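You operate a simulated robot arm through the tools that you are given. There is no shell and no other tool.

You are at the controls of a simulated robot arm. One attempt, no reset.

## Task
Crank the yellow marks to their bands, lock, then cap both shafts.
Fine: red lever to FREE first, to LOCK after; a blue element on each shaft. Where these are worked on the way, their far stop is far enough and under half their travel is too little: red lever.

Only the result counts: the job must be done as asked and must still hold three seconds after the hand-in. Knocking over, shifting, dropping, spilling or breaking anything else fails it. Lids that push on must go on centred and level and be pressed home; caps that screw on are set level and turned clockwise until they are tight.

## Robot
A 7-joint arm with a two-finger parallel gripper, fixed in place. Base frame: the origin is on the floor under the middle of its stand, x ahead of it, y to its left, z up; the work surface is at about z = 0.9. Readings come in m, degrees, newtons and seconds.
It reaches about 1.479 m from its shoulder. Its first joint turns from -166.0 to 166.0 degrees. Payload 4.4 kg.
Tool frame: the origin (TCP) lies between the finger pads and is the grasp point; the fingertips stand 0.023 m ahead of it; z points along the fingers, y is the line along which they close. Largest opening 0.094 m; finger width 0.038, thickness 0.01; the body of the gripper, 0.054 by 0.096 m, starts 0.039 m behind the TCP.
Orientation is told as [roll, pitch, yaw] about the base's x, y, z axes, in that order, counted from this pose: with the fingers straight down and closing along the base's y, the tool's x points along the base's -x, its y along +y and its z along -z.

## Interface
- The arm moves only by the tool servo_tool. Its argument "series" is a list of rows, each a list of 3 entries, a list of its own where there are three numbers: the turn, a rotation vector about the base's x, y, z in rad, then the shift along the base's x, y, z in m, then the gripper command, from -1 (shut) to 1 (fully open), values between in proportion. In form: [[[ax, ay, az], [dx, dy, dz], hand], ...]. A call has 1 to 20 rows; each row is the pose to reach, as a shift and turn from the pose commanded when the call began. Rows are played at 5 a second. More than 0.05 m and 8.6 degrees between two rows, or a gripper value outside its range, and nothing of the call is played. Where a pose cannot be reached the arm comes as near as it can. A force on the tool above 70 N (or 10 N above the force at the start of the call, whichever is more), or a blocked arm, ends the call early, and 0.2 s more pass. Each finger travels about 0.072 m/s and halts on what it meets, pressing with about 29 N; the grip force reading is that of the motor and also rises with nothing between the fingers. The clock runs only during rows and for 0.2 s after the last one: add rows that repeat a pose to give the fingers time. It gives the time, the measured TCP pose, the force on the tool (base axes), the opening and the grip force at its end, in the units of the frame above (readings bear some noise), with the torque about the TCP (base axes, N m) and any sound that the robot's microphone picked up.
- Cameras (640 x 400 px; columns grow to the right, rows downward): "scene" is fixed at [0.0498, -0.5032, 1.7618]; the picture's right is [0.23, -0.97, 0.00], its down [-0.56, -0.13, -0.82] and it looks along [0.80, 0.19, -0.57] (base axes); focal length 335 px, centre (320, 200). "wrist" rides on the gripper at [0.086, 0.016, -0.075] in the tool frame; the picture's right is [-0.18, 0.98, 0.00], its down [-0.58, -0.11, -0.81] and it looks along [-0.79, -0.15, 0.59] (tool axes); focal length 243 px, centre (320, 200).
- capture(camera): a new picture of that camera. The clock stands still meanwhile.
- point_at(camera, pixels): there is no depth. For up to 12 entries [column, row, z] of the newest picture of that camera ("zoom" is the newest enlarged one), the place [x, y] in the base frame at which the ray of that pixel passes the height z, good to about 0.003 m, but the place of the scene camera against the robot may be out by one fixed shift of up to 0.025 m in any direction. The clock stands still meanwhile.
- close_up(camera, box): a new picture of the part [left, top, right, bottom] of that camera's present view, enlarged. The clock stands still meanwhile.
- job_done(): hands the job in; it is judged then, once.

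Open the gripper and draw the arm clear of the work before you hand the job in, unless the task says otherwise.

The tools are called after "Emit:" by a JSON object that holds its "api" and its "payload". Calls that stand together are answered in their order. servo_tool: Moves the arm, as the interface text tells. Its arguments: {"type":"object","properties":{"series":{"type":"array"}},"required":["series"]} The other tools are called the same way: capture (camera) takes a picture; point_at (camera, pixels) gives the place at which the rays of pixels pass given heights; close_up (camera, box) takes an enlarged picture of a part of a camera's view; job_done () hands the job in.

At the start:

```text
time: 0.0
tcp_pos: [0.7982, -0.0291, 1.4244]
tool_rot: [0.0, 0.1, 0.0]
contact_force: [-0.4, 0.8, 0.0]
moment: [0.03, -0.01, -0.03]
grip_width: 0.0943
grasp_force: 0.0
```

scene: 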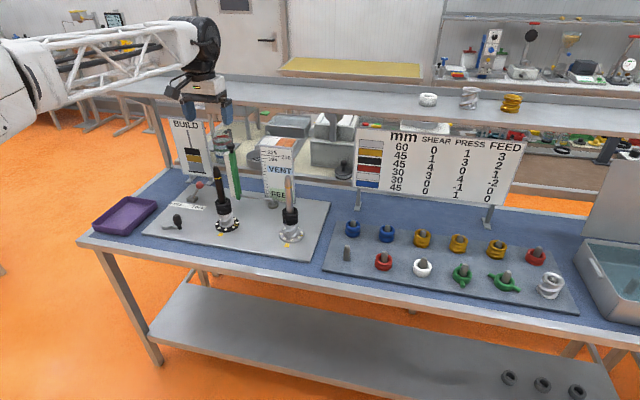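
wrist: 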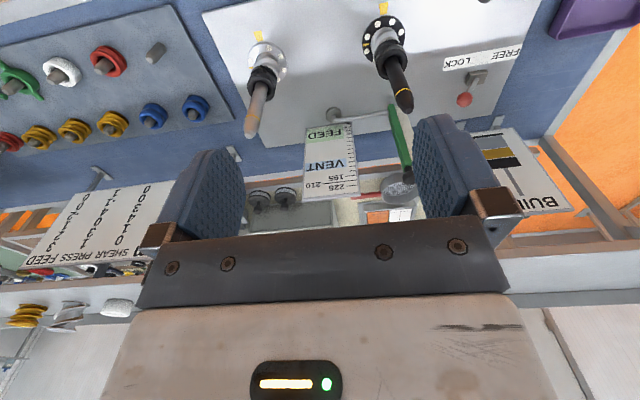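

I start by looking closely at the machine area, with the two shafts, the lever, the scales and the boards.

Emit:
{"api": "close_up", "payload": {"camera": "scene", "box": [140, 100, 340, 260]}}

Emit:
{"api": "close_up", "payload": {"camera": "scene", "box": [320, 110, 600, 320]}}

Emit:
{"api": "close_up", "payload": {"camera": "wrist", "box": [220, 0, 600, 220]}}

```text
2.50 times, centred on (240, 180) of scene
```

zoom: 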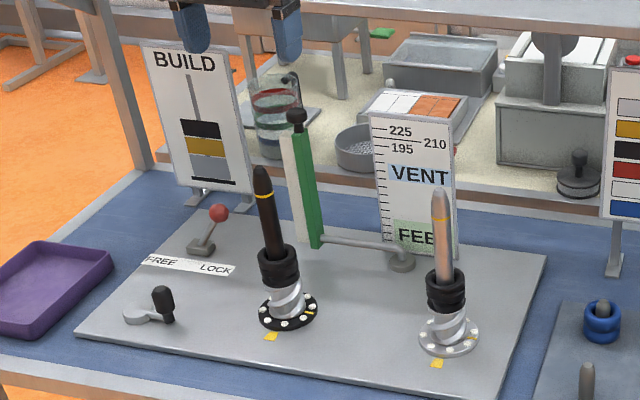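

```text
1.90 times, centred on (460, 215) of scene
```

zoom: 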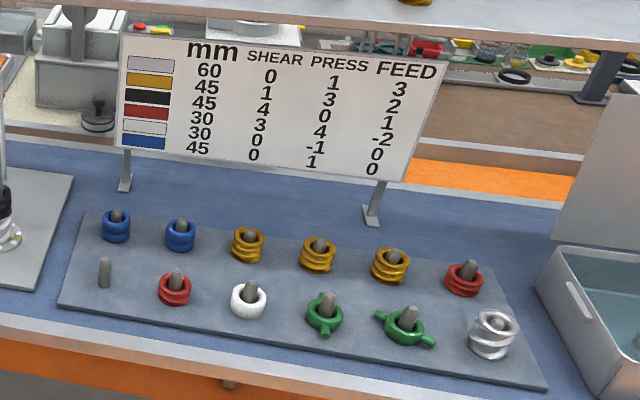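

```text
1.68 times, centred on (410, 110) of wrist
```

zoom: 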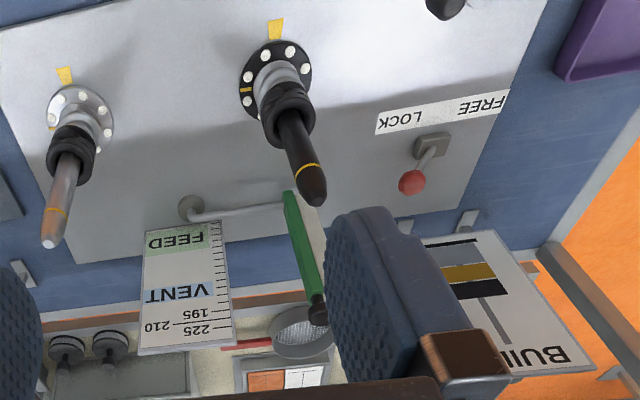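

The zoom shows the crank (black knob, near scene (180,220)), the red lever by FREE/LOCK, two dials with yellow ticks and yellow patches, and two blue elements on pegs. I get approximate positions from the wrist and scene rays.

Emit:
{"api": "point_at", "payload": {"camera": "wrist", "pixels": [[266, 62, 0.92], [384, 42, 0.92], [478, 78, 0.92], [465, 98, 0.95], [153, 115, 0.93], [195, 107, 0.93], [156, 50, 0.93], [258, 36, 0.91], [384, 8, 0.91], [404, 105, 1.1], [248, 136, 1.1]]}}

Emit:
{"api": "point_at", "payload": {"camera": "scene", "pixels": [[228, 225, 0.92], [291, 235, 0.92], [203, 197, 0.92], [198, 184, 0.96], [353, 231, 0.93], [387, 235, 0.93], [178, 221, 0.94], [181, 227, 0.91], [195, 226, 0.91], [348, 265, 0.91]]}}

```text
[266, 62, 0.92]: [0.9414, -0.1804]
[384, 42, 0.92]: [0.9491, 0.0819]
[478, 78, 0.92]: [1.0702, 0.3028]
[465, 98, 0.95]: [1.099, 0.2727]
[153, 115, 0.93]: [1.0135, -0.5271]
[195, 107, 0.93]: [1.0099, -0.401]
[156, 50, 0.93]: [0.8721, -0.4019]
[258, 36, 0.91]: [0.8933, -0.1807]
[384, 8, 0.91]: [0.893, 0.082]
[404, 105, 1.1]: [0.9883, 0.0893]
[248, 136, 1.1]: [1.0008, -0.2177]
```

```text
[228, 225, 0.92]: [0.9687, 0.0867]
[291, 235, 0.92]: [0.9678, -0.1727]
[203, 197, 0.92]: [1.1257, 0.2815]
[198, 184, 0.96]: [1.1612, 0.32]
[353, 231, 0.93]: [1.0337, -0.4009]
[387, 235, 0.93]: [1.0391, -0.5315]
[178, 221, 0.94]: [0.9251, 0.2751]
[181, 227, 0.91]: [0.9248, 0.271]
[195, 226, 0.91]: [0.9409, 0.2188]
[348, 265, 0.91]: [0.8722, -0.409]
```

The scene camera seems offset by about +0.02 m in x against the wrist camera. I look closer at the dials and the crank from both cameras.

Emit:
{"api": "close_up", "payload": {"camera": "scene", "box": [150, 165, 250, 250]}}

Emit:
{"api": "close_up", "payload": {"camera": "scene", "box": [200, 160, 320, 255]}}

Emit:
{"api": "close_up", "payload": {"camera": "wrist", "box": [220, 0, 420, 125]}}

Emit:
{"api": "close_up", "payload": {"camera": "wrist", "box": [80, 30, 260, 150]}}

```text
4.71 times, centred on (200, 208) of scene
```

zoom: 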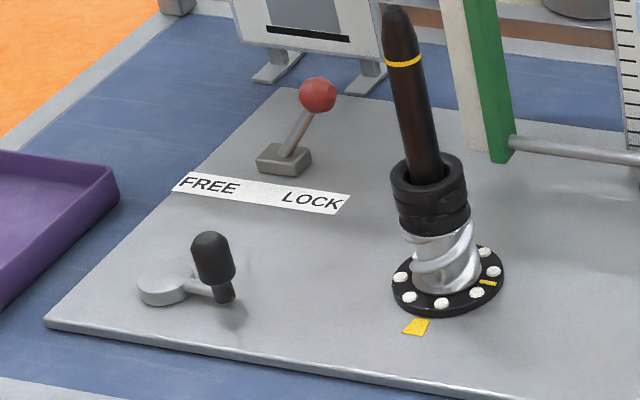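

```text
4.21 times, centred on (260, 208) of scene
```

zoom: 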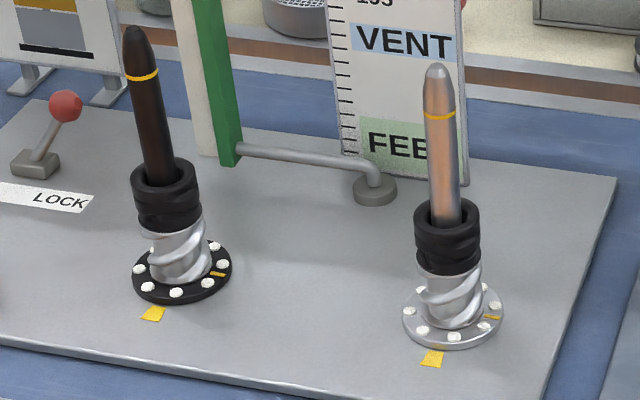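

```text
3.20 times, centred on (320, 62) of wrist
```

zoom: 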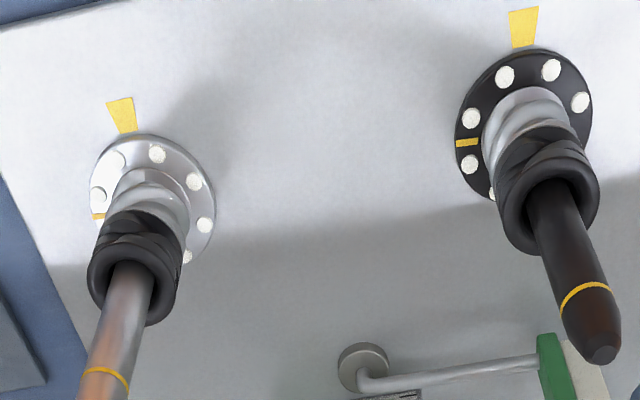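

```text
3.33 times, centred on (170, 90) of wrist
```

zoom: 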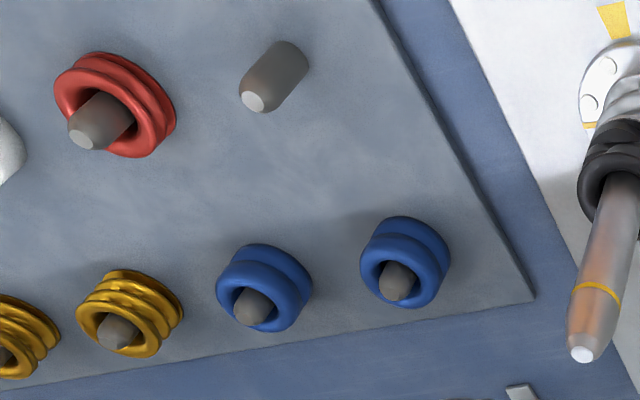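

The ticks on both dials sit on the -y side, and their yellow patches are on the -x side, so the dials need about a quarter turn. The lever seems to lean toward LOCK. I move the arm to view the crank and lever up close.

Emit:
{"api": "servo_tool", "payload": {"series": [[[0, 0, 0], [-0.015, 0.03, -0.022], 1], [[0, 0, 0], [-0.03, 0.06, -0.044], 1], [[0, 0, 0], [-0.045, 0.09, -0.066], 1], [[0, 0, 0], [-0.06, 0.12, -0.088], 1], [[0, 0, 0], [-0.075, 0.15, -0.11], 1], [[0, 0, 0], [-0.09, 0.18, -0.132], 1], [[0, 0, 0], [-0.105, 0.21, -0.154], 1], [[0, 0, 0], [-0.12, 0.24, -0.176], 1], [[0, 0, 0], [-0.135, 0.27, -0.2], 1], [[0, 0, 0], [-0.15, 0.3, -0.224], 1]]}}

```text
time: 2.2
tcp_pos: [0.6476, 0.2699, 1.1994]
tool_rot: [0.0, 0.0, -0.1]
contact_force: [0.7, 0.5, 0.3]
moment: [0.01, 0.0, 0.01]
grip_width: 0.0941
grasp_force: 0.2
```

The arm arrived as planned. I take a wrist picture of the crank area.

Emit:
{"api": "capture", "payload": {"camera": "wrist"}}

Emit:
{"api": "capture", "payload": {"camera": "scene"}}

```text
taken
```

wrist: 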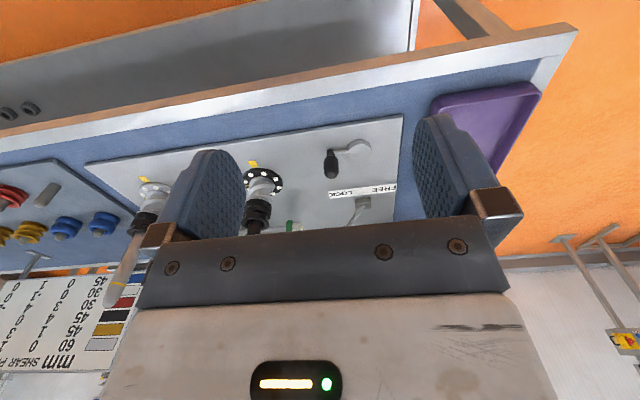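

```text
taken
```

scene: 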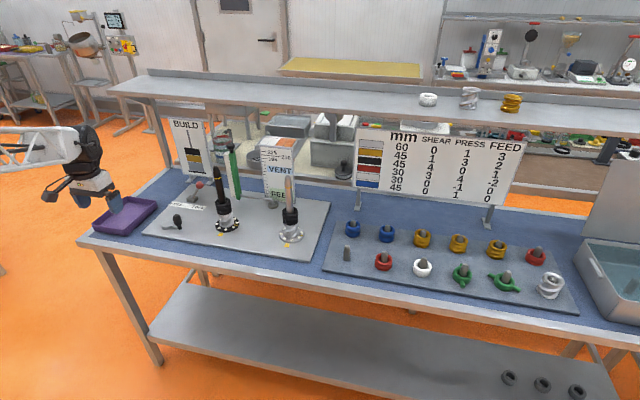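

Crank hub is at wrist (352,148), knob at (331,165), lever around (362,205). I enlarge this area and get rays.

Emit:
{"api": "close_up", "payload": {"camera": "wrist", "box": [230, 110, 430, 235]}}

Emit:
{"api": "point_at", "payload": {"camera": "wrist", "pixels": [[355, 147, 0.92], [331, 154, 0.93], [331, 170, 0.96], [331, 170, 0.98], [362, 203, 0.92], [356, 220, 0.98]]}}

Emit:
{"api": "point_at", "payload": {"camera": "scene", "pixels": [[166, 226, 0.92], [177, 217, 0.96], [180, 228, 0.92], [198, 200, 0.92], [199, 184, 0.98], [237, 225, 0.92], [291, 239, 0.92]]}}

```text
3.20 times, centred on (330, 172) of wrist
```

zoom: 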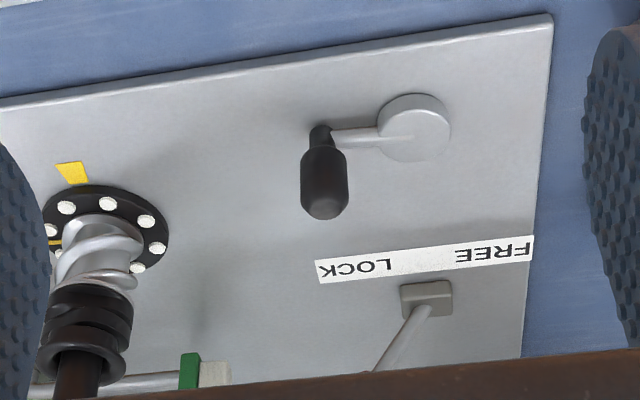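

```text
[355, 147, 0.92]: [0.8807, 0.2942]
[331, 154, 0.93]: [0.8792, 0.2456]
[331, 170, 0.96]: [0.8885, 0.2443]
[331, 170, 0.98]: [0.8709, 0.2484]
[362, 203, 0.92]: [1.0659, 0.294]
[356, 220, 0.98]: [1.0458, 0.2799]
```

```text
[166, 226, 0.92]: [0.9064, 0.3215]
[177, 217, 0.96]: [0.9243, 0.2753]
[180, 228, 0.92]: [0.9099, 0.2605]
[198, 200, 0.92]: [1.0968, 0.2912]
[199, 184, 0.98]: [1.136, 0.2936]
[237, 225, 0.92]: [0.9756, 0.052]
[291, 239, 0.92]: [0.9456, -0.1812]
```

I measure the crank hub, knob base and top, and lever base from the enlarged picture.

Emit:
{"api": "point_at", "payload": {"camera": "zoom", "pixels": [[415, 125, 0.925], [318, 134, 0.925], [322, 160, 0.94], [324, 205, 0.98], [324, 205, 0.96], [425, 290, 0.93], [375, 370, 0.97], [430, 310, 0.91], [110, 233, 0.915], [72, 172, 0.91], [553, 16, 0.91], [520, 355, 0.91]]}}

```text
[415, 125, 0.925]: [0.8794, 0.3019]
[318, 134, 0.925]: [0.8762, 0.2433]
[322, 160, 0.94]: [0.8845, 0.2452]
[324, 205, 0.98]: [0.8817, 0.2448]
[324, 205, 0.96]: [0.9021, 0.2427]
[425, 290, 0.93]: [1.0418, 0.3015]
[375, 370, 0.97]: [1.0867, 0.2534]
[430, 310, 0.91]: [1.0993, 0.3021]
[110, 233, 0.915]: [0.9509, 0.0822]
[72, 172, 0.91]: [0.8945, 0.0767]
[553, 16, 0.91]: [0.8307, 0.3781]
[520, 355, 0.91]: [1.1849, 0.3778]
```

The crank hub is at about (0.88,0.302) with the knob at (0.88,0.245), radius about 0.058. I move up and forward to see the lever's ball clearly.

Emit:
{"api": "servo_tool", "payload": {"series": [[[0, 0, 0], [0.03, 0.005, 0.025], 1], [[0, 0, 0], [0.06, 0.01, 0.05], 1], [[0, 0, 0], [0.09, 0.015, 0.075], 1], [[0, 0, 0], [0.12, 0.02, 0.1], 1], [[0, 0, 0], [0.15, 0.02, 0.125], 1], [[0, 0, 0], [0.17, 0.02, 0.14], 1]]}}

Emit:
{"api": "capture", "payload": {"camera": "wrist"}}

Emit:
{"api": "close_up", "payload": {"camera": "wrist", "box": [230, 30, 430, 155]}}

```text
time: 3.6
tcp_pos: [0.8174, 0.2926, 1.3395]
tool_rot: [0.0, 0.0, -0.1]
contact_force: [1.0, -0.3, 0.8]
moment: [0.06, -0.03, -0.02]
grip_width: 0.0941
grasp_force: 0.1
```

```text
taken
```

wrist: 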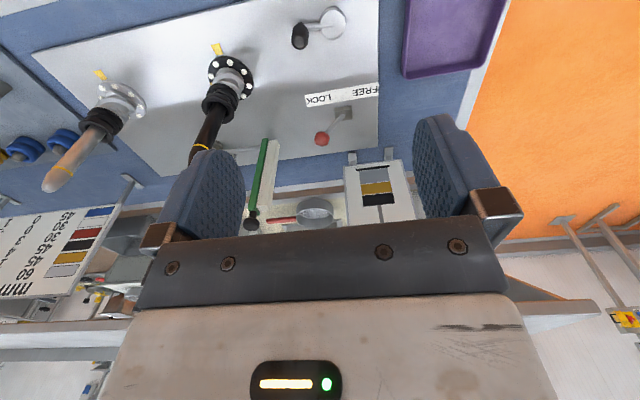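

```text
3.20 times, centred on (330, 92) of wrist
```

zoom: 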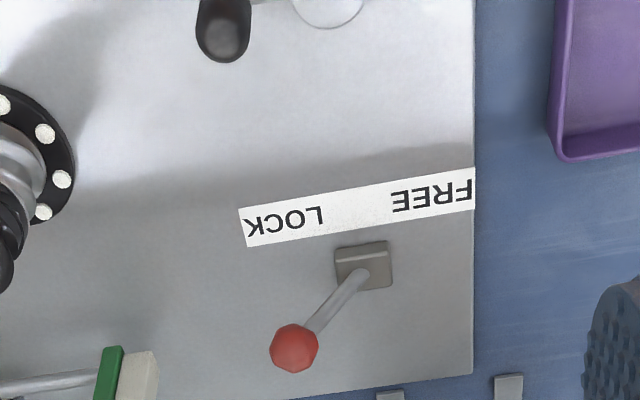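

Lever base at zoom (363,265), ball at (295,348). Assuming the lever swings in the y-z plane, I solve the ball's height from several rays.

Emit:
{"api": "point_at", "payload": {"camera": "zoom", "pixels": [[363, 265, 0.93], [363, 250, 0.93], [365, 285, 0.91], [295, 348, 0.95], [295, 348, 0.97], [295, 348, 0.99], [295, 348, 1.01], [360, 272, 0.935], [310, 0, 0.92], [222, 40, 0.98]]}}

Emit:
{"api": "point_at", "payload": {"camera": "scene", "pixels": [[199, 184, 0.95], [199, 184, 0.97], [199, 184, 0.99], [199, 184, 1.01], [199.5, 196, 0.935]]}}

```text
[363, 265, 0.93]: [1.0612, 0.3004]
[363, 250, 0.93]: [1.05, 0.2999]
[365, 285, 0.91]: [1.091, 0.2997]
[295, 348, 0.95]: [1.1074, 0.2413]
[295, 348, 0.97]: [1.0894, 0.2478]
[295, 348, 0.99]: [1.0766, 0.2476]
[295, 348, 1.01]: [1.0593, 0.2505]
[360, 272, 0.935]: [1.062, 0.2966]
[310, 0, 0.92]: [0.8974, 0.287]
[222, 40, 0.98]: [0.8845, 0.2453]
```

```text
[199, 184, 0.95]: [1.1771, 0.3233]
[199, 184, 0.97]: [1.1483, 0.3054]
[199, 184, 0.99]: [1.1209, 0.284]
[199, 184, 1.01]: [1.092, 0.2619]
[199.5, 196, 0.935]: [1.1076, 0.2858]
```

The ball solves to about (1.07, 0.249, 0.995) with the base at about (1.07,0.30). I check where the green gauge bar stands, since it may obstruct the approach from the -y side.

Emit:
{"api": "close_up", "payload": {"camera": "wrist", "box": [180, 120, 380, 245]}}

Emit:
{"api": "point_at", "payload": {"camera": "wrist", "pixels": [[264, 142, 0.93], [264, 142, 0.95], [276, 141, 0.93], [276, 141, 0.95], [262, 146, 0.94], [252, 220, 1.2], [252, 220, 1.15]]}}

Emit:
{"api": "point_at", "payload": {"camera": "scene", "pixels": [[239, 197, 0.93], [239, 197, 0.95], [239, 197, 0.97], [231, 154, 1.15], [231, 154, 1.2], [272, 205, 0.92]]}}

```text
3.20 times, centred on (280, 182) of wrist
```

zoom: 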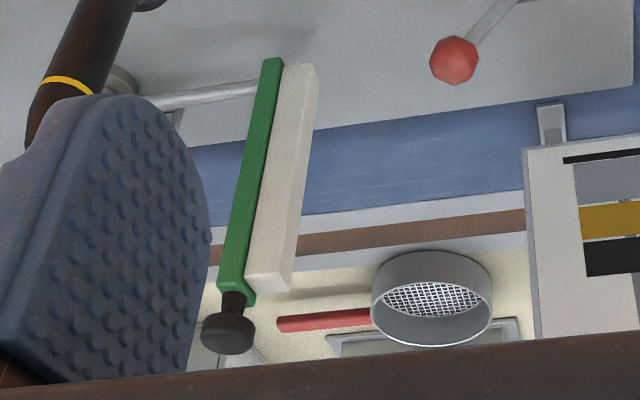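

```text
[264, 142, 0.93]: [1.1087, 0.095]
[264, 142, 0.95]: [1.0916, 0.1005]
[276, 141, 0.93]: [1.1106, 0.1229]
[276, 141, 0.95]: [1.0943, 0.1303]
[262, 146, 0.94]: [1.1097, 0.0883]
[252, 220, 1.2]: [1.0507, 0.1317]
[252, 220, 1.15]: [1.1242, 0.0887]
```

```text
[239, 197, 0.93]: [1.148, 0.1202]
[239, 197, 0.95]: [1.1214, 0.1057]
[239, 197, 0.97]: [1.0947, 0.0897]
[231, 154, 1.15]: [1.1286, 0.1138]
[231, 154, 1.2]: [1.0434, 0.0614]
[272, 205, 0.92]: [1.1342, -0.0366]
```

The gauge's cream bar ends near y≈0.14, so a straddle grip over the ball (fingers closing along y) is clear of it. I move above the ball at (1.07,0.25).

Emit:
{"api": "servo_tool", "payload": {"series": [[[0, 0, 0], [0.032, -0.005, -0.024], 1], [[0, 0, 0], [0.064, -0.011, -0.048], 1], [[0, 0, 0], [0.096, -0.016, -0.072], 1], [[0, 0, 0], [0.128, -0.022, -0.096], 1], [[0, 0, 0], [0.16, -0.027, -0.12], 1], [[0, 0, 0], [0.192, -0.032, -0.144], 1], [[0, 0, 0], [0.224, -0.038, -0.168], 1], [[0, 0, 0], [0.253, -0.043, -0.19], 1], [[0, 0, 0], [0.253, -0.043, -0.23], 1]]}}

Emit:
{"api": "capture", "payload": {"camera": "scene"}}

Emit:
{"api": "capture", "payload": {"camera": "wrist"}}

```text
time: 5.6
tcp_pos: [1.0701, 0.249, 1.1119]
tool_rot: [0.0, -0.2, -0.1]
contact_force: [-0.2, -0.1, 1.6]
moment: [-0.01, 0.02, -0.02]
grip_width: 0.0942
grasp_force: 0.1
```

```text
taken
```

scene: 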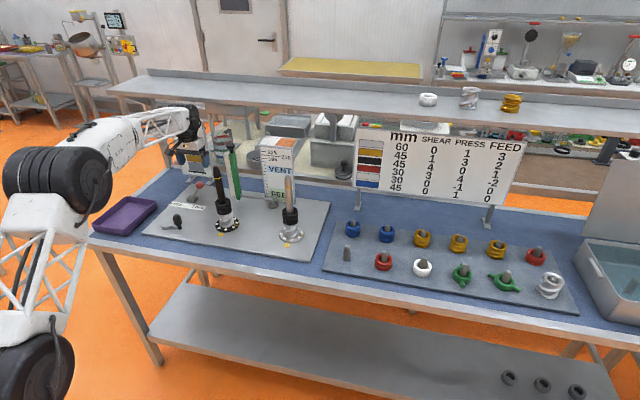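

```text
taken
```

wrist: 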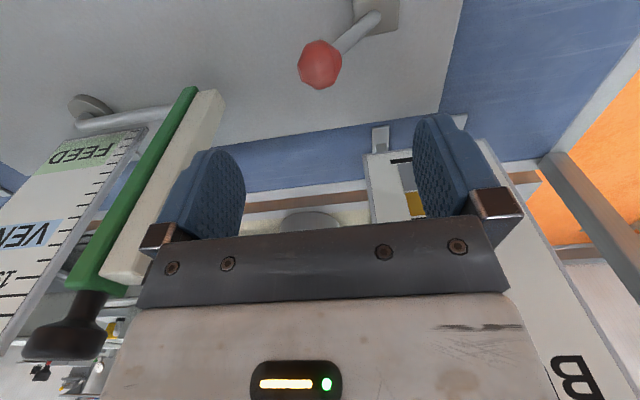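

The ball now appears at wrist (320,64) with its rod base at (378,18). I recompute the ball's place from this closer view.

Emit:
{"api": "point_at", "payload": {"camera": "wrist", "pixels": [[320, 64, 0.97], [320, 64, 0.98], [320, 64, 0.99], [320, 64, 1.0], [320, 64, 1.01], [378, 18, 0.93], [378, 18, 0.94], [298, 64, 0.995], [342, 64, 0.995]]}}

Emit:
{"api": "close_up", "payload": {"camera": "scene", "box": [150, 130, 270, 205]}}

```text
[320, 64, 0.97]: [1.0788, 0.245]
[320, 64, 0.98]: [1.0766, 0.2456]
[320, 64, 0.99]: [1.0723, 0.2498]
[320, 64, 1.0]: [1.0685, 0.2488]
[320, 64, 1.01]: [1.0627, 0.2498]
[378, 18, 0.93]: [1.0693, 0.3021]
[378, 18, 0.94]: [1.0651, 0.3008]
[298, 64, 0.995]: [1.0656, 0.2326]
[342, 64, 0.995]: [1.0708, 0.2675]
```

```text
5.33 times, centred on (210, 168) of scene
```

zoom: 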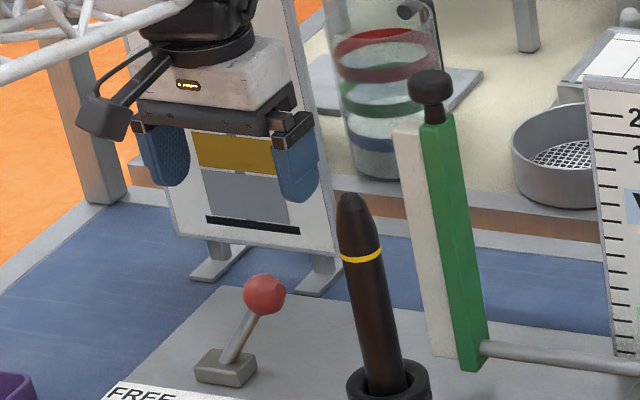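

Ball confirmed at about (1.07,0.249,0.995), radius ~0.017. I descend with open fingers straddling it and then narrow to about 0.055 m without gripping.

Emit:
{"api": "servo_tool", "payload": {"series": [[[0, 0, 0], [0, 0, -0.035], 1], [[0, 0, 0], [0, 0, -0.07], 1], [[0, 0, 0], [0, 0, -0.1], 1], [[0, 0, 0], [0, 0, -0.1], 0.2], [[0, 0, 0], [0, 0, -0.1], 0.2]]}}

```text
time: 6.8
tcp_pos: [1.0704, 0.2504, 1.0102]
tool_rot: [0.0, -0.1, 0.1]
contact_force: [-0.7, 0.5, -0.4]
moment: [0.02, -0.01, -0.05]
grip_width: 0.0566
grasp_force: 0.1
```

The fingers now straddle the ball with a 0.057 m opening and no force. I push toward +y (FREE) in steps.

Emit:
{"api": "servo_tool", "payload": {"series": [[[0, 0, 0], [0, 0.01, 0], 0.2], [[0, 0, 0], [0, 0.02, 0], 0.2], [[0, 0, 0], [0, 0.03, 0], 0.2], [[0, 0, 0], [0, 0.04, 0], 0.2], [[0, 0, 0], [0, 0.05, 0.002], 0.2], [[0, 0, 0], [0, 0.06, 0.002], 0.2], [[0, 0, 0], [0, 0.07, 0.002], 0.2], [[0, 0, 0], [0, 0.08, 0.002], 0.2], [[0, 0, 0], [0, 0.09, 0], 0.2]]}}

Emit:
{"api": "capture", "payload": {"camera": "wrist"}}

Emit:
{"api": "close_up", "payload": {"camera": "scene", "box": [140, 140, 260, 215]}}

```text
time: 8.8
tcp_pos: [1.0694, 0.3368, 1.0111]
tool_rot: [0.0, 0.0, 0.0]
contact_force: [0.2, 1.2, -1.0]
moment: [-0.02, -0.04, -0.01]
grip_width: 0.0568
grasp_force: 0.0
```

```text
taken
```

wrist: 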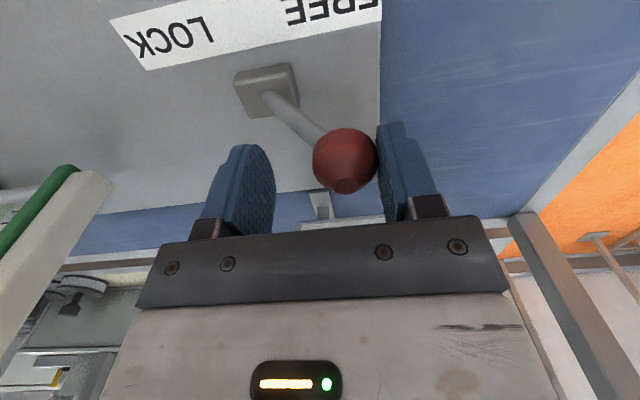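

```text
5.33 times, centred on (200, 178) of scene
```

zoom: 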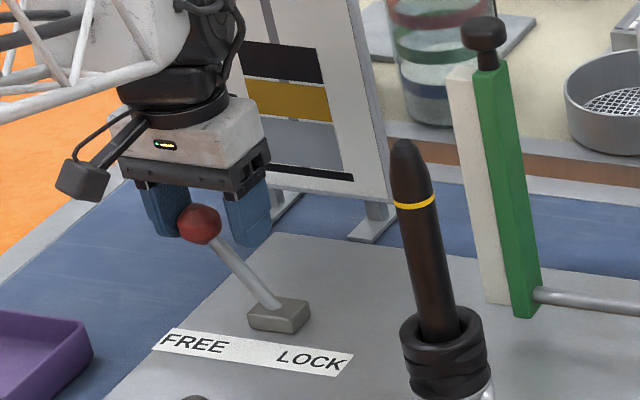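

The lever has snapped over past the middle; the ball rests near the +y finger. I continue +y a little so it reaches its far stop and the -y finger checks it.

Emit:
{"api": "servo_tool", "payload": {"series": [[[0, 0, 0], [0, 0.01, 0], 0.2], [[0, 0, 0], [0, 0.02, 0], 0.2], [[0, 0, 0], [0, 0.028, 0], 0.2], [[0, 0, 0], [0, 0.028, 0], 0.2]]}}

Emit:
{"api": "capture", "payload": {"camera": "wrist"}}

```text
time: 9.8
tcp_pos: [1.0696, 0.3656, 1.012]
tool_rot: [0.1, 0.0, 0.0]
contact_force: [-0.2, -3.3, -1.2]
moment: [-0.01, 0.02, 0.03]
grip_width: 0.058
grasp_force: 1.8
```

```text
taken
```

wrist: 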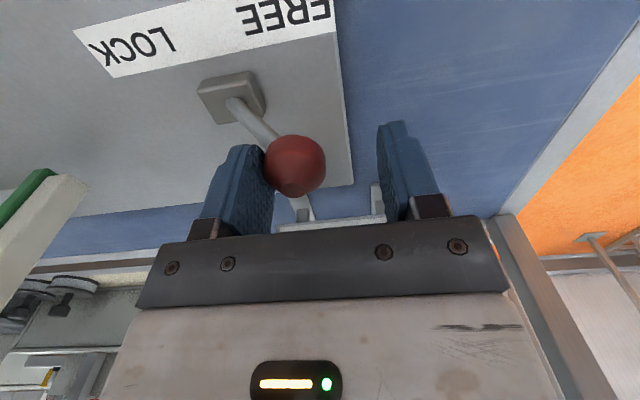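

The -y finger now presses the ball (3.3 N) at its far stop, y≈0.354, symmetric to the LOCK position. I back off to centre, open and rise.

Emit:
{"api": "servo_tool", "payload": {"series": [[[0, 0, 0], [0, -0.012, 0], 0.2], [[0, 0, 0], [0, -0.012, 0], 1], [[0, 0, 0], [0, -0.012, 0.03], 1], [[0, 0, 0], [0, -0.012, 0.07], 1], [[0, 0, 0], [0, -0.012, 0.11], 1], [[0, 0, 0], [0, -0.012, 0.15], 1], [[0, 0, 0], [-0.04, -0.02, 0.17], 1], [[0, 0, 0], [-0.08, -0.03, 0.19], 1], [[0, 0, 0], [-0.12, -0.04, 0.2], 1], [[0, 0, 0], [-0.16, -0.05, 0.2], 1], [[0, 0, 0], [-0.2, -0.06, 0.2], 1], [[0, 0, 0], [-0.24, -0.07, 0.2], 1], [[0, 0, 0], [-0.27, -0.07, 0.2], 1]]}}

Emit:
{"api": "capture", "payload": {"camera": "wrist"}}

Emit:
{"api": "capture", "payload": {"camera": "scene"}}

```text
time: 12.6
tcp_pos: [0.8002, 0.2942, 1.2114]
tool_rot: [0.0, 0.0, 0.0]
contact_force: [0.0, 0.7, -1.1]
moment: [0.0, 0.0, -0.02]
grip_width: 0.0942
grasp_force: 0.0
```

```text
taken
```

wrist: 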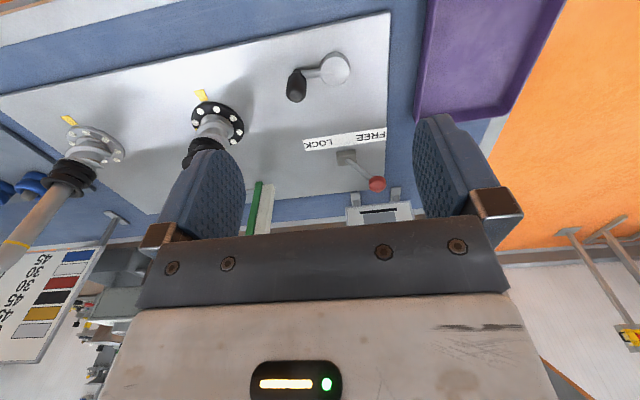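

```text
taken
```

scene: 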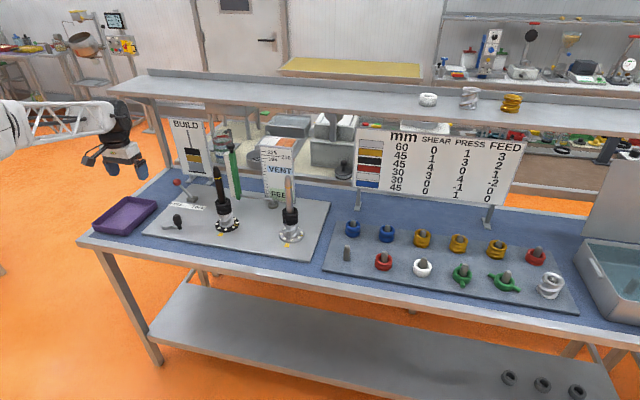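

The lever stands at FREE (ball at wrist (376,184)). Now I look at the dials' ticks before cranking.

Emit:
{"api": "close_up", "payload": {"camera": "wrist", "box": [50, 80, 250, 205]}}

Emit:
{"api": "close_up", "payload": {"camera": "scene", "box": [205, 200, 305, 262]}}

Emit:
{"api": "close_up", "payload": {"camera": "wrist", "box": [260, 30, 400, 118]}}

```text
3.20 times, centred on (150, 142) of wrist
```

zoom: 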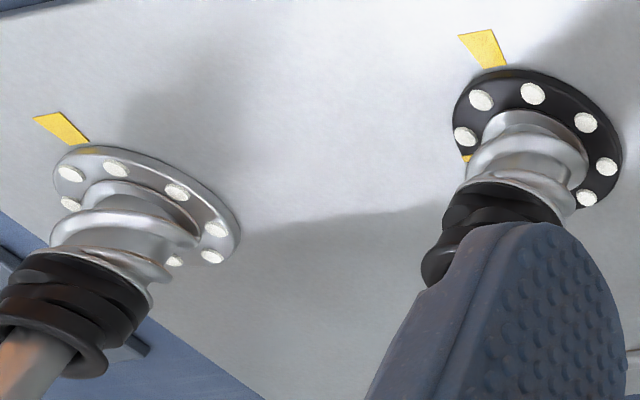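

```text
6.40 times, centred on (255, 231) of scene
```

zoom: 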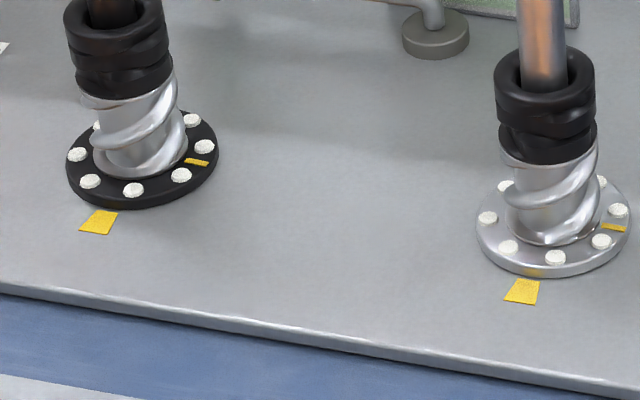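

```text
4.55 times, centred on (330, 74) of wrist
```

zoom: 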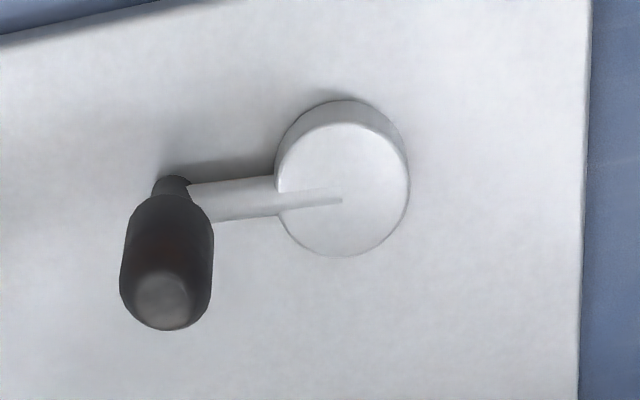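

The scene close-up shows both ticks clearly. I measure hub and knob coordinates from this wrist close-up.

Emit:
{"api": "point_at", "payload": {"camera": "zoom", "pixels": [[345, 190, 0.92], [345, 190, 0.925], [345, 190, 0.93], [172, 195, 0.925], [166, 300, 0.97], [166, 300, 0.98], [166, 300, 0.99], [125, 270, 0.97], [212, 270, 0.97], [166, 325, 0.98]]}}

Emit:
{"api": "close_up", "payload": {"camera": "scene", "box": [150, 200, 214, 240]}}

```text
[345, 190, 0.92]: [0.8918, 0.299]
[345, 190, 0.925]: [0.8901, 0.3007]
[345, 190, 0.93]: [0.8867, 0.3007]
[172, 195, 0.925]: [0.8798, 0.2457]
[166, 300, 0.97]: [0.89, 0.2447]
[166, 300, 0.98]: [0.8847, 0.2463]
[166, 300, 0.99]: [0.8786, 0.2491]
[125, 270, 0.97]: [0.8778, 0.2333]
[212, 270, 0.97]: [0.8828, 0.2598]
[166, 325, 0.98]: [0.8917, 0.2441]
```

```text
10.00 times, centred on (182, 220) of scene
```

zoom: 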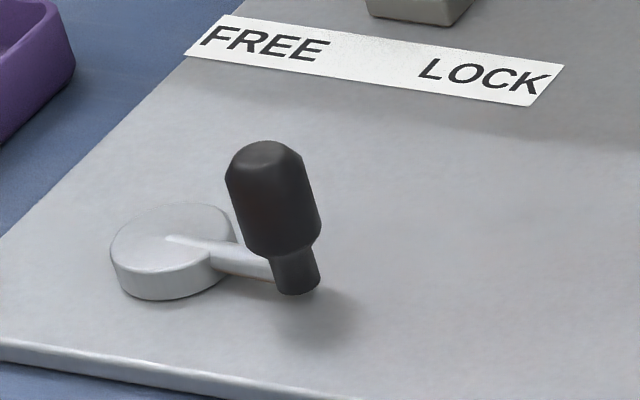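

Hub centre ≈(0.887,0.301), knob ≈(0.882,0.246), knob grip from z≈0.94 to 0.985. I rotate the tool +90° about z so the fingers close along the crank's tangent, and go above the knob.

Emit:
{"api": "servo_tool", "payload": {"series": [[[0, 0, 0.1428], [0.0, 0.0, 0], 1], [[0, 0, 0.2856], [0.01, -0.005, 0], 1], [[0, 0, 0.4284], [0.02, -0.01, 0], 1], [[0, 0, 0.5712], [0.03, -0.015, 0], 1], [[0, 0, 0.714], [0.04, -0.02, -0.01], 1], [[0, 0, 0.8568], [0.05, -0.025, -0.03], 1], [[0, 0, 0.9996], [0.06, -0.03, -0.05], 1], [[0, 0, 1.1424], [0.065, -0.035, -0.07], 1], [[0, 0, 1.2852], [0.07, -0.04, -0.09], 1], [[0, 0, 1.428], [0.076, -0.044, -0.11], 1], [[0, 0, 1.5708], [0.082, -0.0485, -0.13], 1]]}}

Emit:
{"api": "capture", "payload": {"camera": "wrist"}}

Emit:
{"api": "close_up", "payload": {"camera": "scene", "box": [130, 150, 290, 250]}}

```text
time: 15.0
tcp_pos: [0.8825, 0.2461, 1.0819]
tool_rot: [0.1, 0.0, 90.1]
contact_force: [-0.3, -0.5, 0.9]
moment: [0.01, -0.05, 0.01]
grip_width: 0.0938
grasp_force: 0.0
```

```text
taken
```

wrist: 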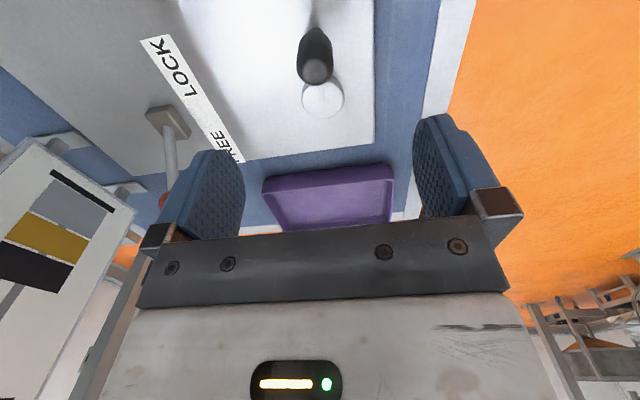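

```text
4.00 times, centred on (210, 200) of scene
```

zoom: 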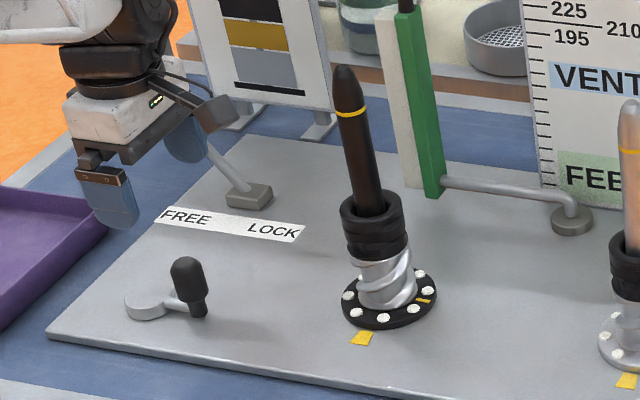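

The wrist now looks toward +y; the knob's top is at (317,72) and the hub at (322,98). I verify the location before descending.

Emit:
{"api": "point_at", "payload": {"camera": "wrist", "pixels": [[317, 72, 0.985], [317, 72, 0.98], [317, 72, 0.975], [315, 40, 0.945], [323, 98, 0.925], [299, 60, 0.965], [333, 60, 0.965]]}}

Emit:
{"api": "close_up", "payload": {"camera": "wrist", "box": [260, 10, 388, 130]}}

```text
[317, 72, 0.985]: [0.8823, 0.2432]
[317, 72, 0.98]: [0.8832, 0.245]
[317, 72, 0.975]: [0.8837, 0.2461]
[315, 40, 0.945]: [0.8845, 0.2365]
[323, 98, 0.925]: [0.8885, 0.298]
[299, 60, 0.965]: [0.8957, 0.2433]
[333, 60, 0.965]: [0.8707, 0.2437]
```

```text
3.33 times, centred on (324, 70) of wrist
```

zoom: 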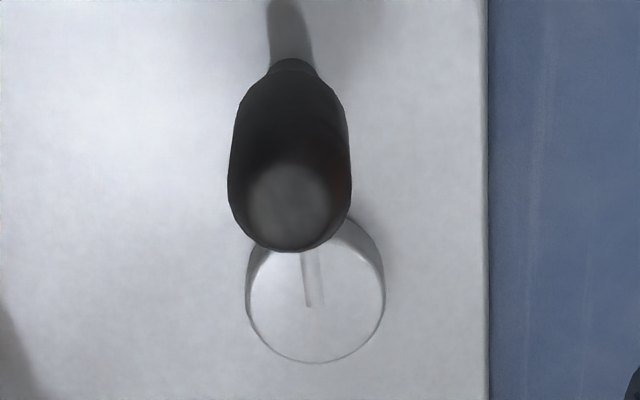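

Knob axis ≈(0.883,0.244), hub ≈(0.887,0.300). I descend to z=0.966 and close on the knob.

Emit:
{"api": "servo_tool", "payload": {"series": [[[0, 0, 0], [0, -0.001, -0.04], 1], [[0, 0, 0], [0, -0.001, -0.08], 1], [[0, 0, 0], [0, -0.001, -0.1], 1], [[0, 0, 0], [0, -0.001, -0.116], 1], [[0, 0, 0], [0, -0.001, -0.116], 0], [[0, 0, 0], [0, -0.001, -0.116], -0.3], [[0, 0, 0], [0, -0.001, -0.116], -0.6], [[0, 0, 0], [0, -0.001, -0.116], -0.6], [[0, 0, 0], [0, -0.001, -0.116], -0.6]]}}

Emit:
{"api": "close_up", "payload": {"camera": "scene", "box": [130, 150, 290, 250]}}

```text
time: 17.0
tcp_pos: [0.8818, 0.2463, 0.9658]
tool_rot: [0.0, 0.0, 90.0]
contact_force: [-7.5, -7.2, 1.4]
moment: [-0.17, 0.09, 0.33]
grip_width: 0.0278
grasp_force: 44.6
```

```text
4.00 times, centred on (210, 200) of scene
```

zoom: 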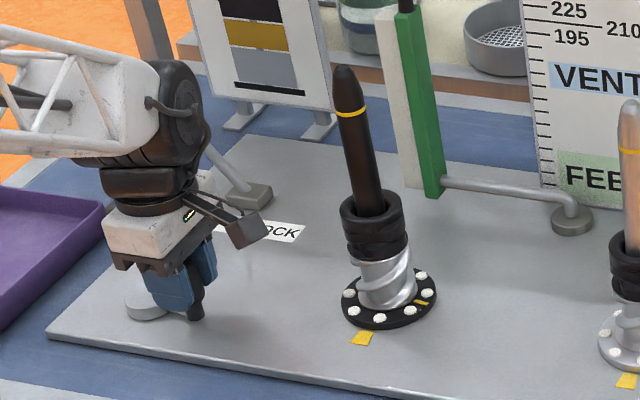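

The knob is gripped (0.028 m). I try a small clockwise crank of 16° about the hub to learn direction and ratio.

Emit:
{"api": "servo_tool", "payload": {"series": [[[0, 0, -0.07], [-0.0037, 0.0005, 0], -0.6], [[0, 0, -0.1396], [-0.0075, 0.0013, 0], -0.6], [[0, 0, -0.21], [-0.0111, 0.0023, 0], -0.6], [[0, 0, -0.2793], [-0.0147, 0.0035, 0], -0.6], [[0, 0, -0.2793], [-0.0147, 0.0035, 0], -0.6]]}}

Emit:
{"api": "close_up", "payload": {"camera": "scene", "box": [205, 200, 305, 262]}}

Emit:
{"api": "close_up", "payload": {"camera": "scene", "box": [130, 150, 290, 250]}}

```text
time: 18.2
tcp_pos: [0.8674, 0.2499, 0.9652]
tool_rot: [0.0, 0.1, 74.0]
contact_force: [12.9, 11.3, -3.3]
moment: [0.93, -0.25, -0.28]
grip_width: 0.0279
grasp_force: 45.5
```

```text
6.40 times, centred on (255, 231) of scene
```

zoom: 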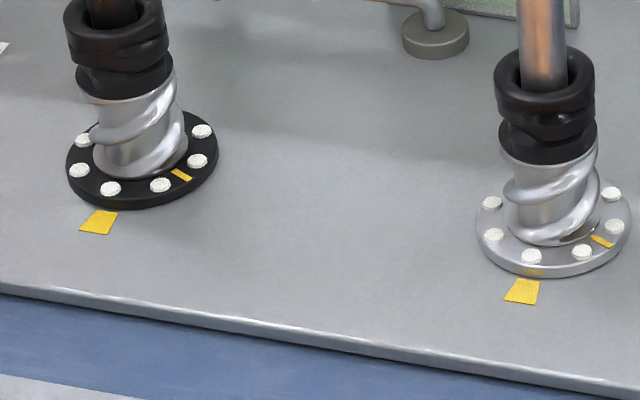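

```text
4.00 times, centred on (210, 200) of scene
```

zoom: 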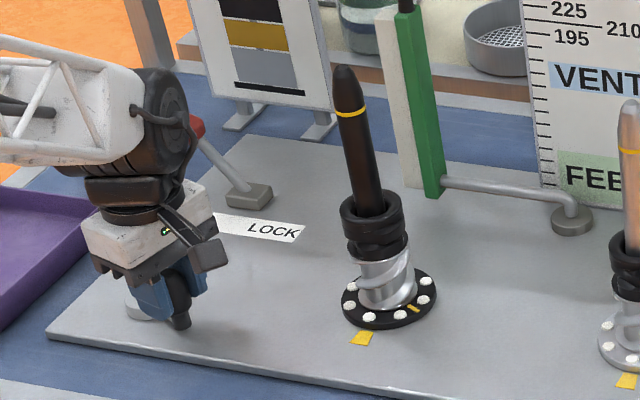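

Both ticks moved clockwise toward the patches. I measure the angles of ticks and patches by rays on a fresh close-up.

Emit:
{"api": "close_up", "payload": {"camera": "scene", "box": [205, 200, 305, 262]}}

Emit:
{"api": "point_at", "payload": {"camera": "zoom", "pixels": [[66, 160, 0.92], [219, 156, 0.92], [142, 202, 0.92], [197, 161, 0.92], [181, 175, 0.92], [99, 222, 0.912], [476, 225, 0.92], [631, 221, 0.92], [555, 270, 0.92], [614, 227, 0.92], [602, 241, 0.92], [522, 292, 0.912]]}}

```text
6.40 times, centred on (255, 231) of scene
```

zoom: 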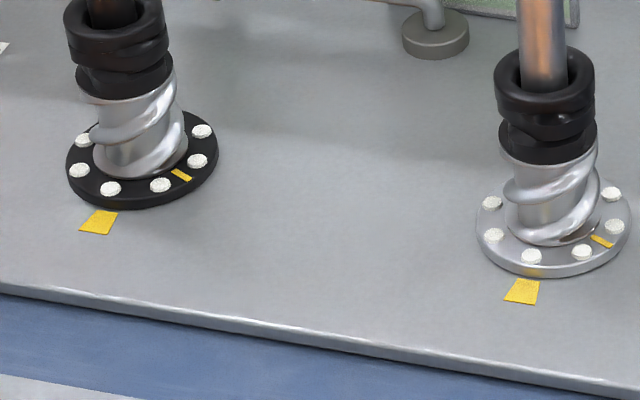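

```text
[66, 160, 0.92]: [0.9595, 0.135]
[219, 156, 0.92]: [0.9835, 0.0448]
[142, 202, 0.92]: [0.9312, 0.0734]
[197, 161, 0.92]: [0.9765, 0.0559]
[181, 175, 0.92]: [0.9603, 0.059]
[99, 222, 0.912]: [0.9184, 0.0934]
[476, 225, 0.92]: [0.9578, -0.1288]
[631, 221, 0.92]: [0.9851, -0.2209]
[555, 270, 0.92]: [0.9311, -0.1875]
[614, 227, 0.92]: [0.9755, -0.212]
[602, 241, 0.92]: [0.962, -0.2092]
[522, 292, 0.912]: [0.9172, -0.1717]
```

Dials turned about 24° for 16° of crank, clockwise is right; patches need about 75° more. Force shows the tool pulled inward, so I refine the hub to (0.891,0.2995) and continue clockwise by 24°.

Emit:
{"api": "servo_tool", "payload": {"series": [[[0, 0, -0.07], [-0.0032, 0.0019, 0], -0.6], [[0, 0, -0.1396], [-0.0064, 0.0041, 0], -0.6], [[0, 0, -0.21], [-0.0095, 0.0063, 0], -0.6], [[0, 0, -0.2793], [-0.0124, 0.0087, 0], -0.6], [[0, 0, -0.349], [-0.0152, 0.0113, 0], -0.6], [[0, 0, -0.4189], [-0.0178, 0.0141, 0], -0.6], [[0, 0, -0.4189], [-0.0178, 0.0141, 0], -0.6]]}}

Emit:
{"api": "close_up", "payload": {"camera": "scene", "box": [205, 200, 305, 262]}}

```text
time: 19.8
tcp_pos: [0.851, 0.2638, 0.9646]
tool_rot: [0.0, -0.1, 49.9]
contact_force: [-13.7, -15.9, 17.9]
moment: [-0.26, 0.33, -0.17]
grip_width: 0.0279
grasp_force: 45.1
```

```text
6.40 times, centred on (255, 231) of scene
```

zoom: 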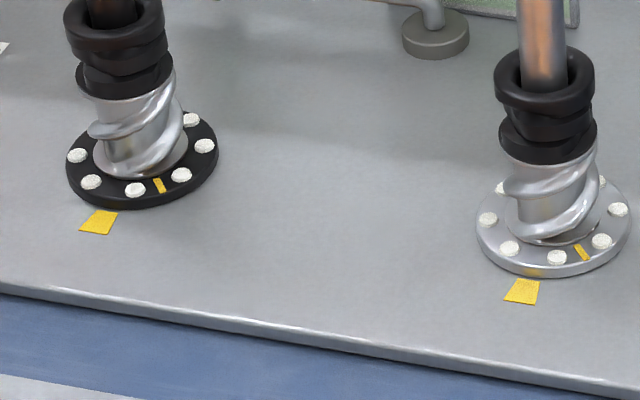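

The ticks are now at zoom (160,186) and (582,252). I measure the angles again.

Emit:
{"api": "point_at", "payload": {"camera": "zoom", "pixels": [[160, 186, 0.92], [159, 181, 0.92], [161, 191, 0.92], [582, 252, 0.92], [577, 246, 0.92], [587, 258, 0.92], [113, 212, 0.912], [83, 230, 0.912], [93, 211, 0.912], [108, 234, 0.912], [534, 303, 0.912], [506, 300, 0.912]]}}

Emit:
{"api": "capture", "payload": {"camera": "wrist"}}

Emit:
{"api": "close_up", "payload": {"camera": "scene", "box": [130, 170, 230, 250]}}

```text
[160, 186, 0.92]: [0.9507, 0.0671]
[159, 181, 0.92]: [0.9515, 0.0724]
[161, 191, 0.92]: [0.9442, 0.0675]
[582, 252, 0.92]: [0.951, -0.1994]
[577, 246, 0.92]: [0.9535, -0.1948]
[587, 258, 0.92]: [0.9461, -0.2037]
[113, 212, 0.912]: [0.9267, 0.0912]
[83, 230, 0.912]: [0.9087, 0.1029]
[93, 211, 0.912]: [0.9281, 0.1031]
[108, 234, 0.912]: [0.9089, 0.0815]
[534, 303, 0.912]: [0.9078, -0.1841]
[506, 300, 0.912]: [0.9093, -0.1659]
```

```text
taken
```

wrist: 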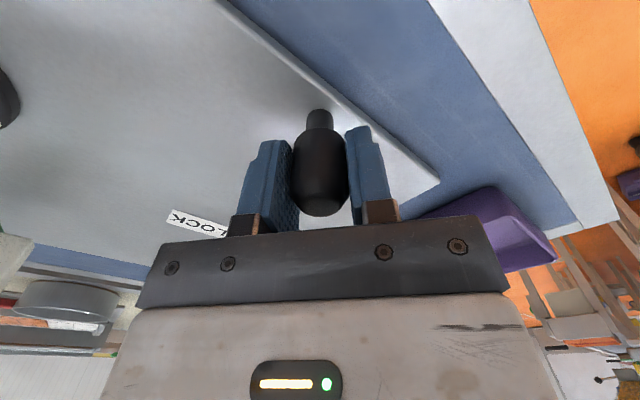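

```text
5.00 times, centred on (180, 210) of scene
```

zoom: 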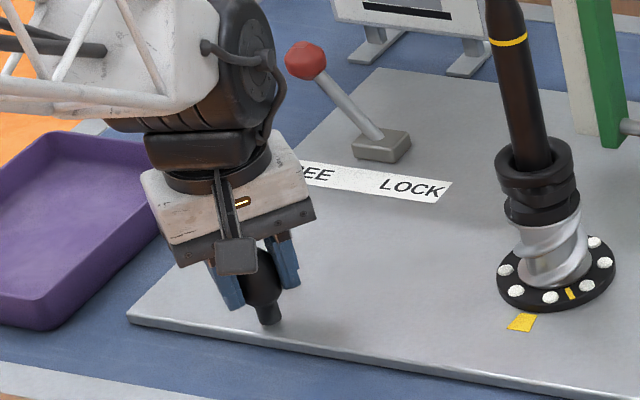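

Remaining dial turn is about 48–50°. I continue clockwise 24° of crank with a refined circle (hub (0.889,0.300), r 0.0547).

Emit:
{"api": "servo_tool", "payload": {"series": [[[0, 0, -0.07], [-0.0035, 0.0019, 0.001], -0.6], [[0, 0, -0.1396], [-0.0058, 0.005, 0.001], -0.6], [[0, 0, -0.21], [-0.0078, 0.0082, 0.001], -0.6], [[0, 0, -0.2793], [-0.0096, 0.0116, 0.001], -0.6], [[0, 0, -0.349], [-0.0112, 0.015, 0.001], -0.6], [[0, 0, -0.4189], [-0.0125, 0.0186, 0.001], -0.6], [[0, 0, -0.4189], [-0.0125, 0.0186, 0.001], -0.6]]}}

Emit:
{"api": "close_up", "payload": {"camera": "scene", "box": [205, 200, 305, 262]}}

```text
time: 21.4
tcp_pos: [0.8377, 0.2825, 0.9652]
tool_rot: [0.1, 0.0, 26.0]
contact_force: [25.2, 11.4, -0.5]
moment: [0.28, -0.54, 0.15]
grip_width: 0.0277
grasp_force: 44.5
```

```text
6.40 times, centred on (255, 231) of scene
```

zoom: 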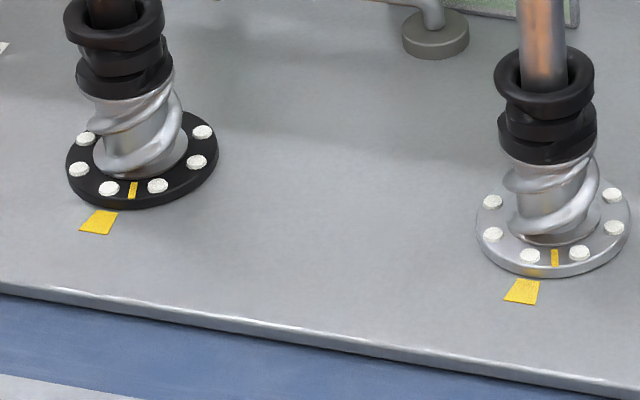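

Ticks are now at (133,190) and (555,258), about 20–25° short of the patches. The tool is pulled inward, so I reduce the radius slightly and continue 15°.

Emit:
{"api": "servo_tool", "payload": {"series": [[[0, 0, -0.0436], [0.0004, 0.0025, 0], -0.6], [[0, 0, -0.0873], [0.0003, 0.005, 0], -0.6], [[0, 0, -0.131], [-0.0001, 0.0073, 0], -0.6], [[0, 0, -0.1745], [-0.0006, 0.0096, 0], -0.6], [[0, 0, -0.218], [-0.0008, 0.0119, 0], -0.6], [[0, 0, -0.2618], [-0.001, 0.0142, 0], -0.6], [[0, 0, -0.2618], [-0.001, 0.0142, 0], -0.6]]}}

Emit:
{"api": "close_up", "payload": {"camera": "scene", "box": [205, 200, 305, 262]}}

```text
time: 23.0
tcp_pos: [0.835, 0.2979, 0.9644]
tool_rot: [0.0, 0.1, 11.0]
contact_force: [-24.0, -5.2, -7.1]
moment: [-0.1, 0.51, -0.22]
grip_width: 0.028
grasp_force: 44.5
```

```text
6.40 times, centred on (255, 231) of scene
```

zoom: 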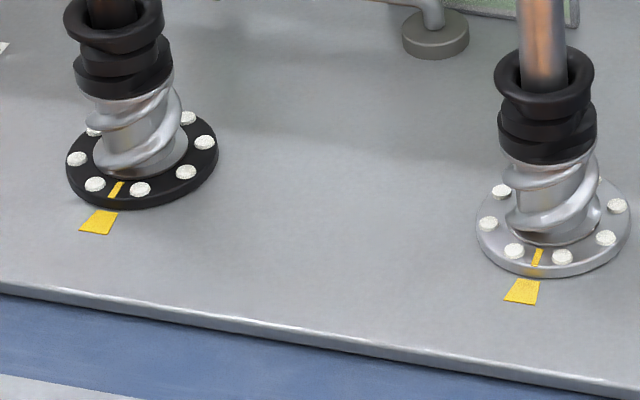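

Ticks now point at the patches: (116,188) toward patch (99,222), and (538,256) toward patch (522,292). I release the knob gently, rise, and look from the wrist to check the alignment before locking.

Emit:
{"api": "servo_tool", "payload": {"series": [[[0, 0, 0], [0, 0, 0], -0.3], [[0, 0, 0], [0, 0, 0], 0.0], [[0, 0, 0], [0, 0, 0], 0.5], [[0, 0, 0], [0, 0, 0.03], 0.8], [[0, 0, -0.05], [0, 0, 0.07], 1], [[0, 0, -0.1], [0, 0, 0.11], 1], [[0, 0, -0.15], [0, 0, 0.15], 1], [[0, 0, -0.19], [0, 0, 0.19], 1], [[0, 0, -0.19], [-0.02, -0.04, 0.21], 1], [[0, 0, -0.19], [-0.03, -0.08, 0.24], 1], [[0, 0, -0.19], [-0.035, -0.12, 0.265], 1], [[0, 0, -0.19], [-0.035, -0.165, 0.28], 1], [[0, 0, -0.19], [-0.035, -0.21, 0.285], 1], [[0, 0, -0.19], [-0.035, -0.255, 0.285], 1], [[0, 0, -0.19], [-0.035, -0.3, 0.285], 1], [[0, 0, -0.19], [-0.035, -0.345, 0.285], 1]]}}

Emit:
{"api": "capture", "payload": {"camera": "wrist"}}

Emit:
{"api": "close_up", "payload": {"camera": "scene", "box": [205, 200, 305, 262]}}

```text
refused: row 10 steps farther than a row can; nothing moved
```

```text
taken
```

wrist: 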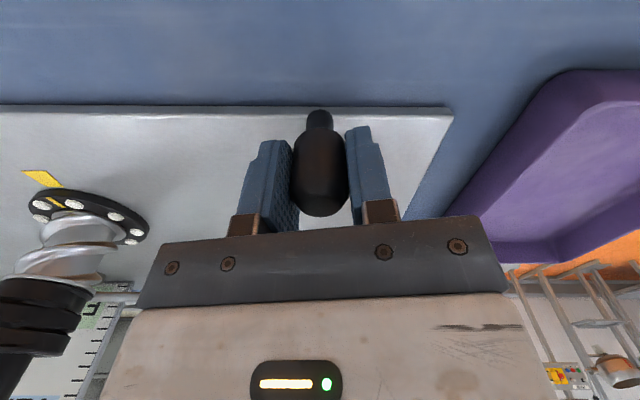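

```text
6.40 times, centred on (255, 231) of scene
```

zoom: 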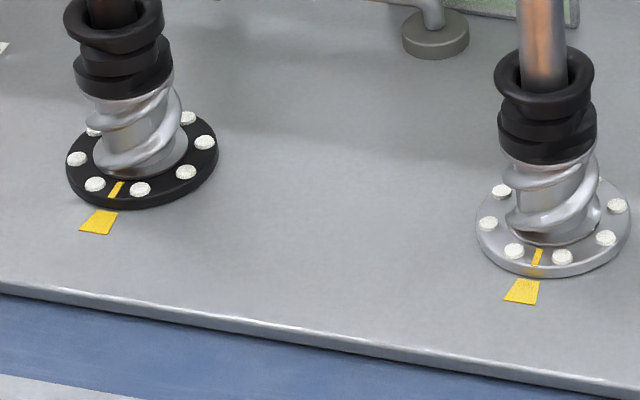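

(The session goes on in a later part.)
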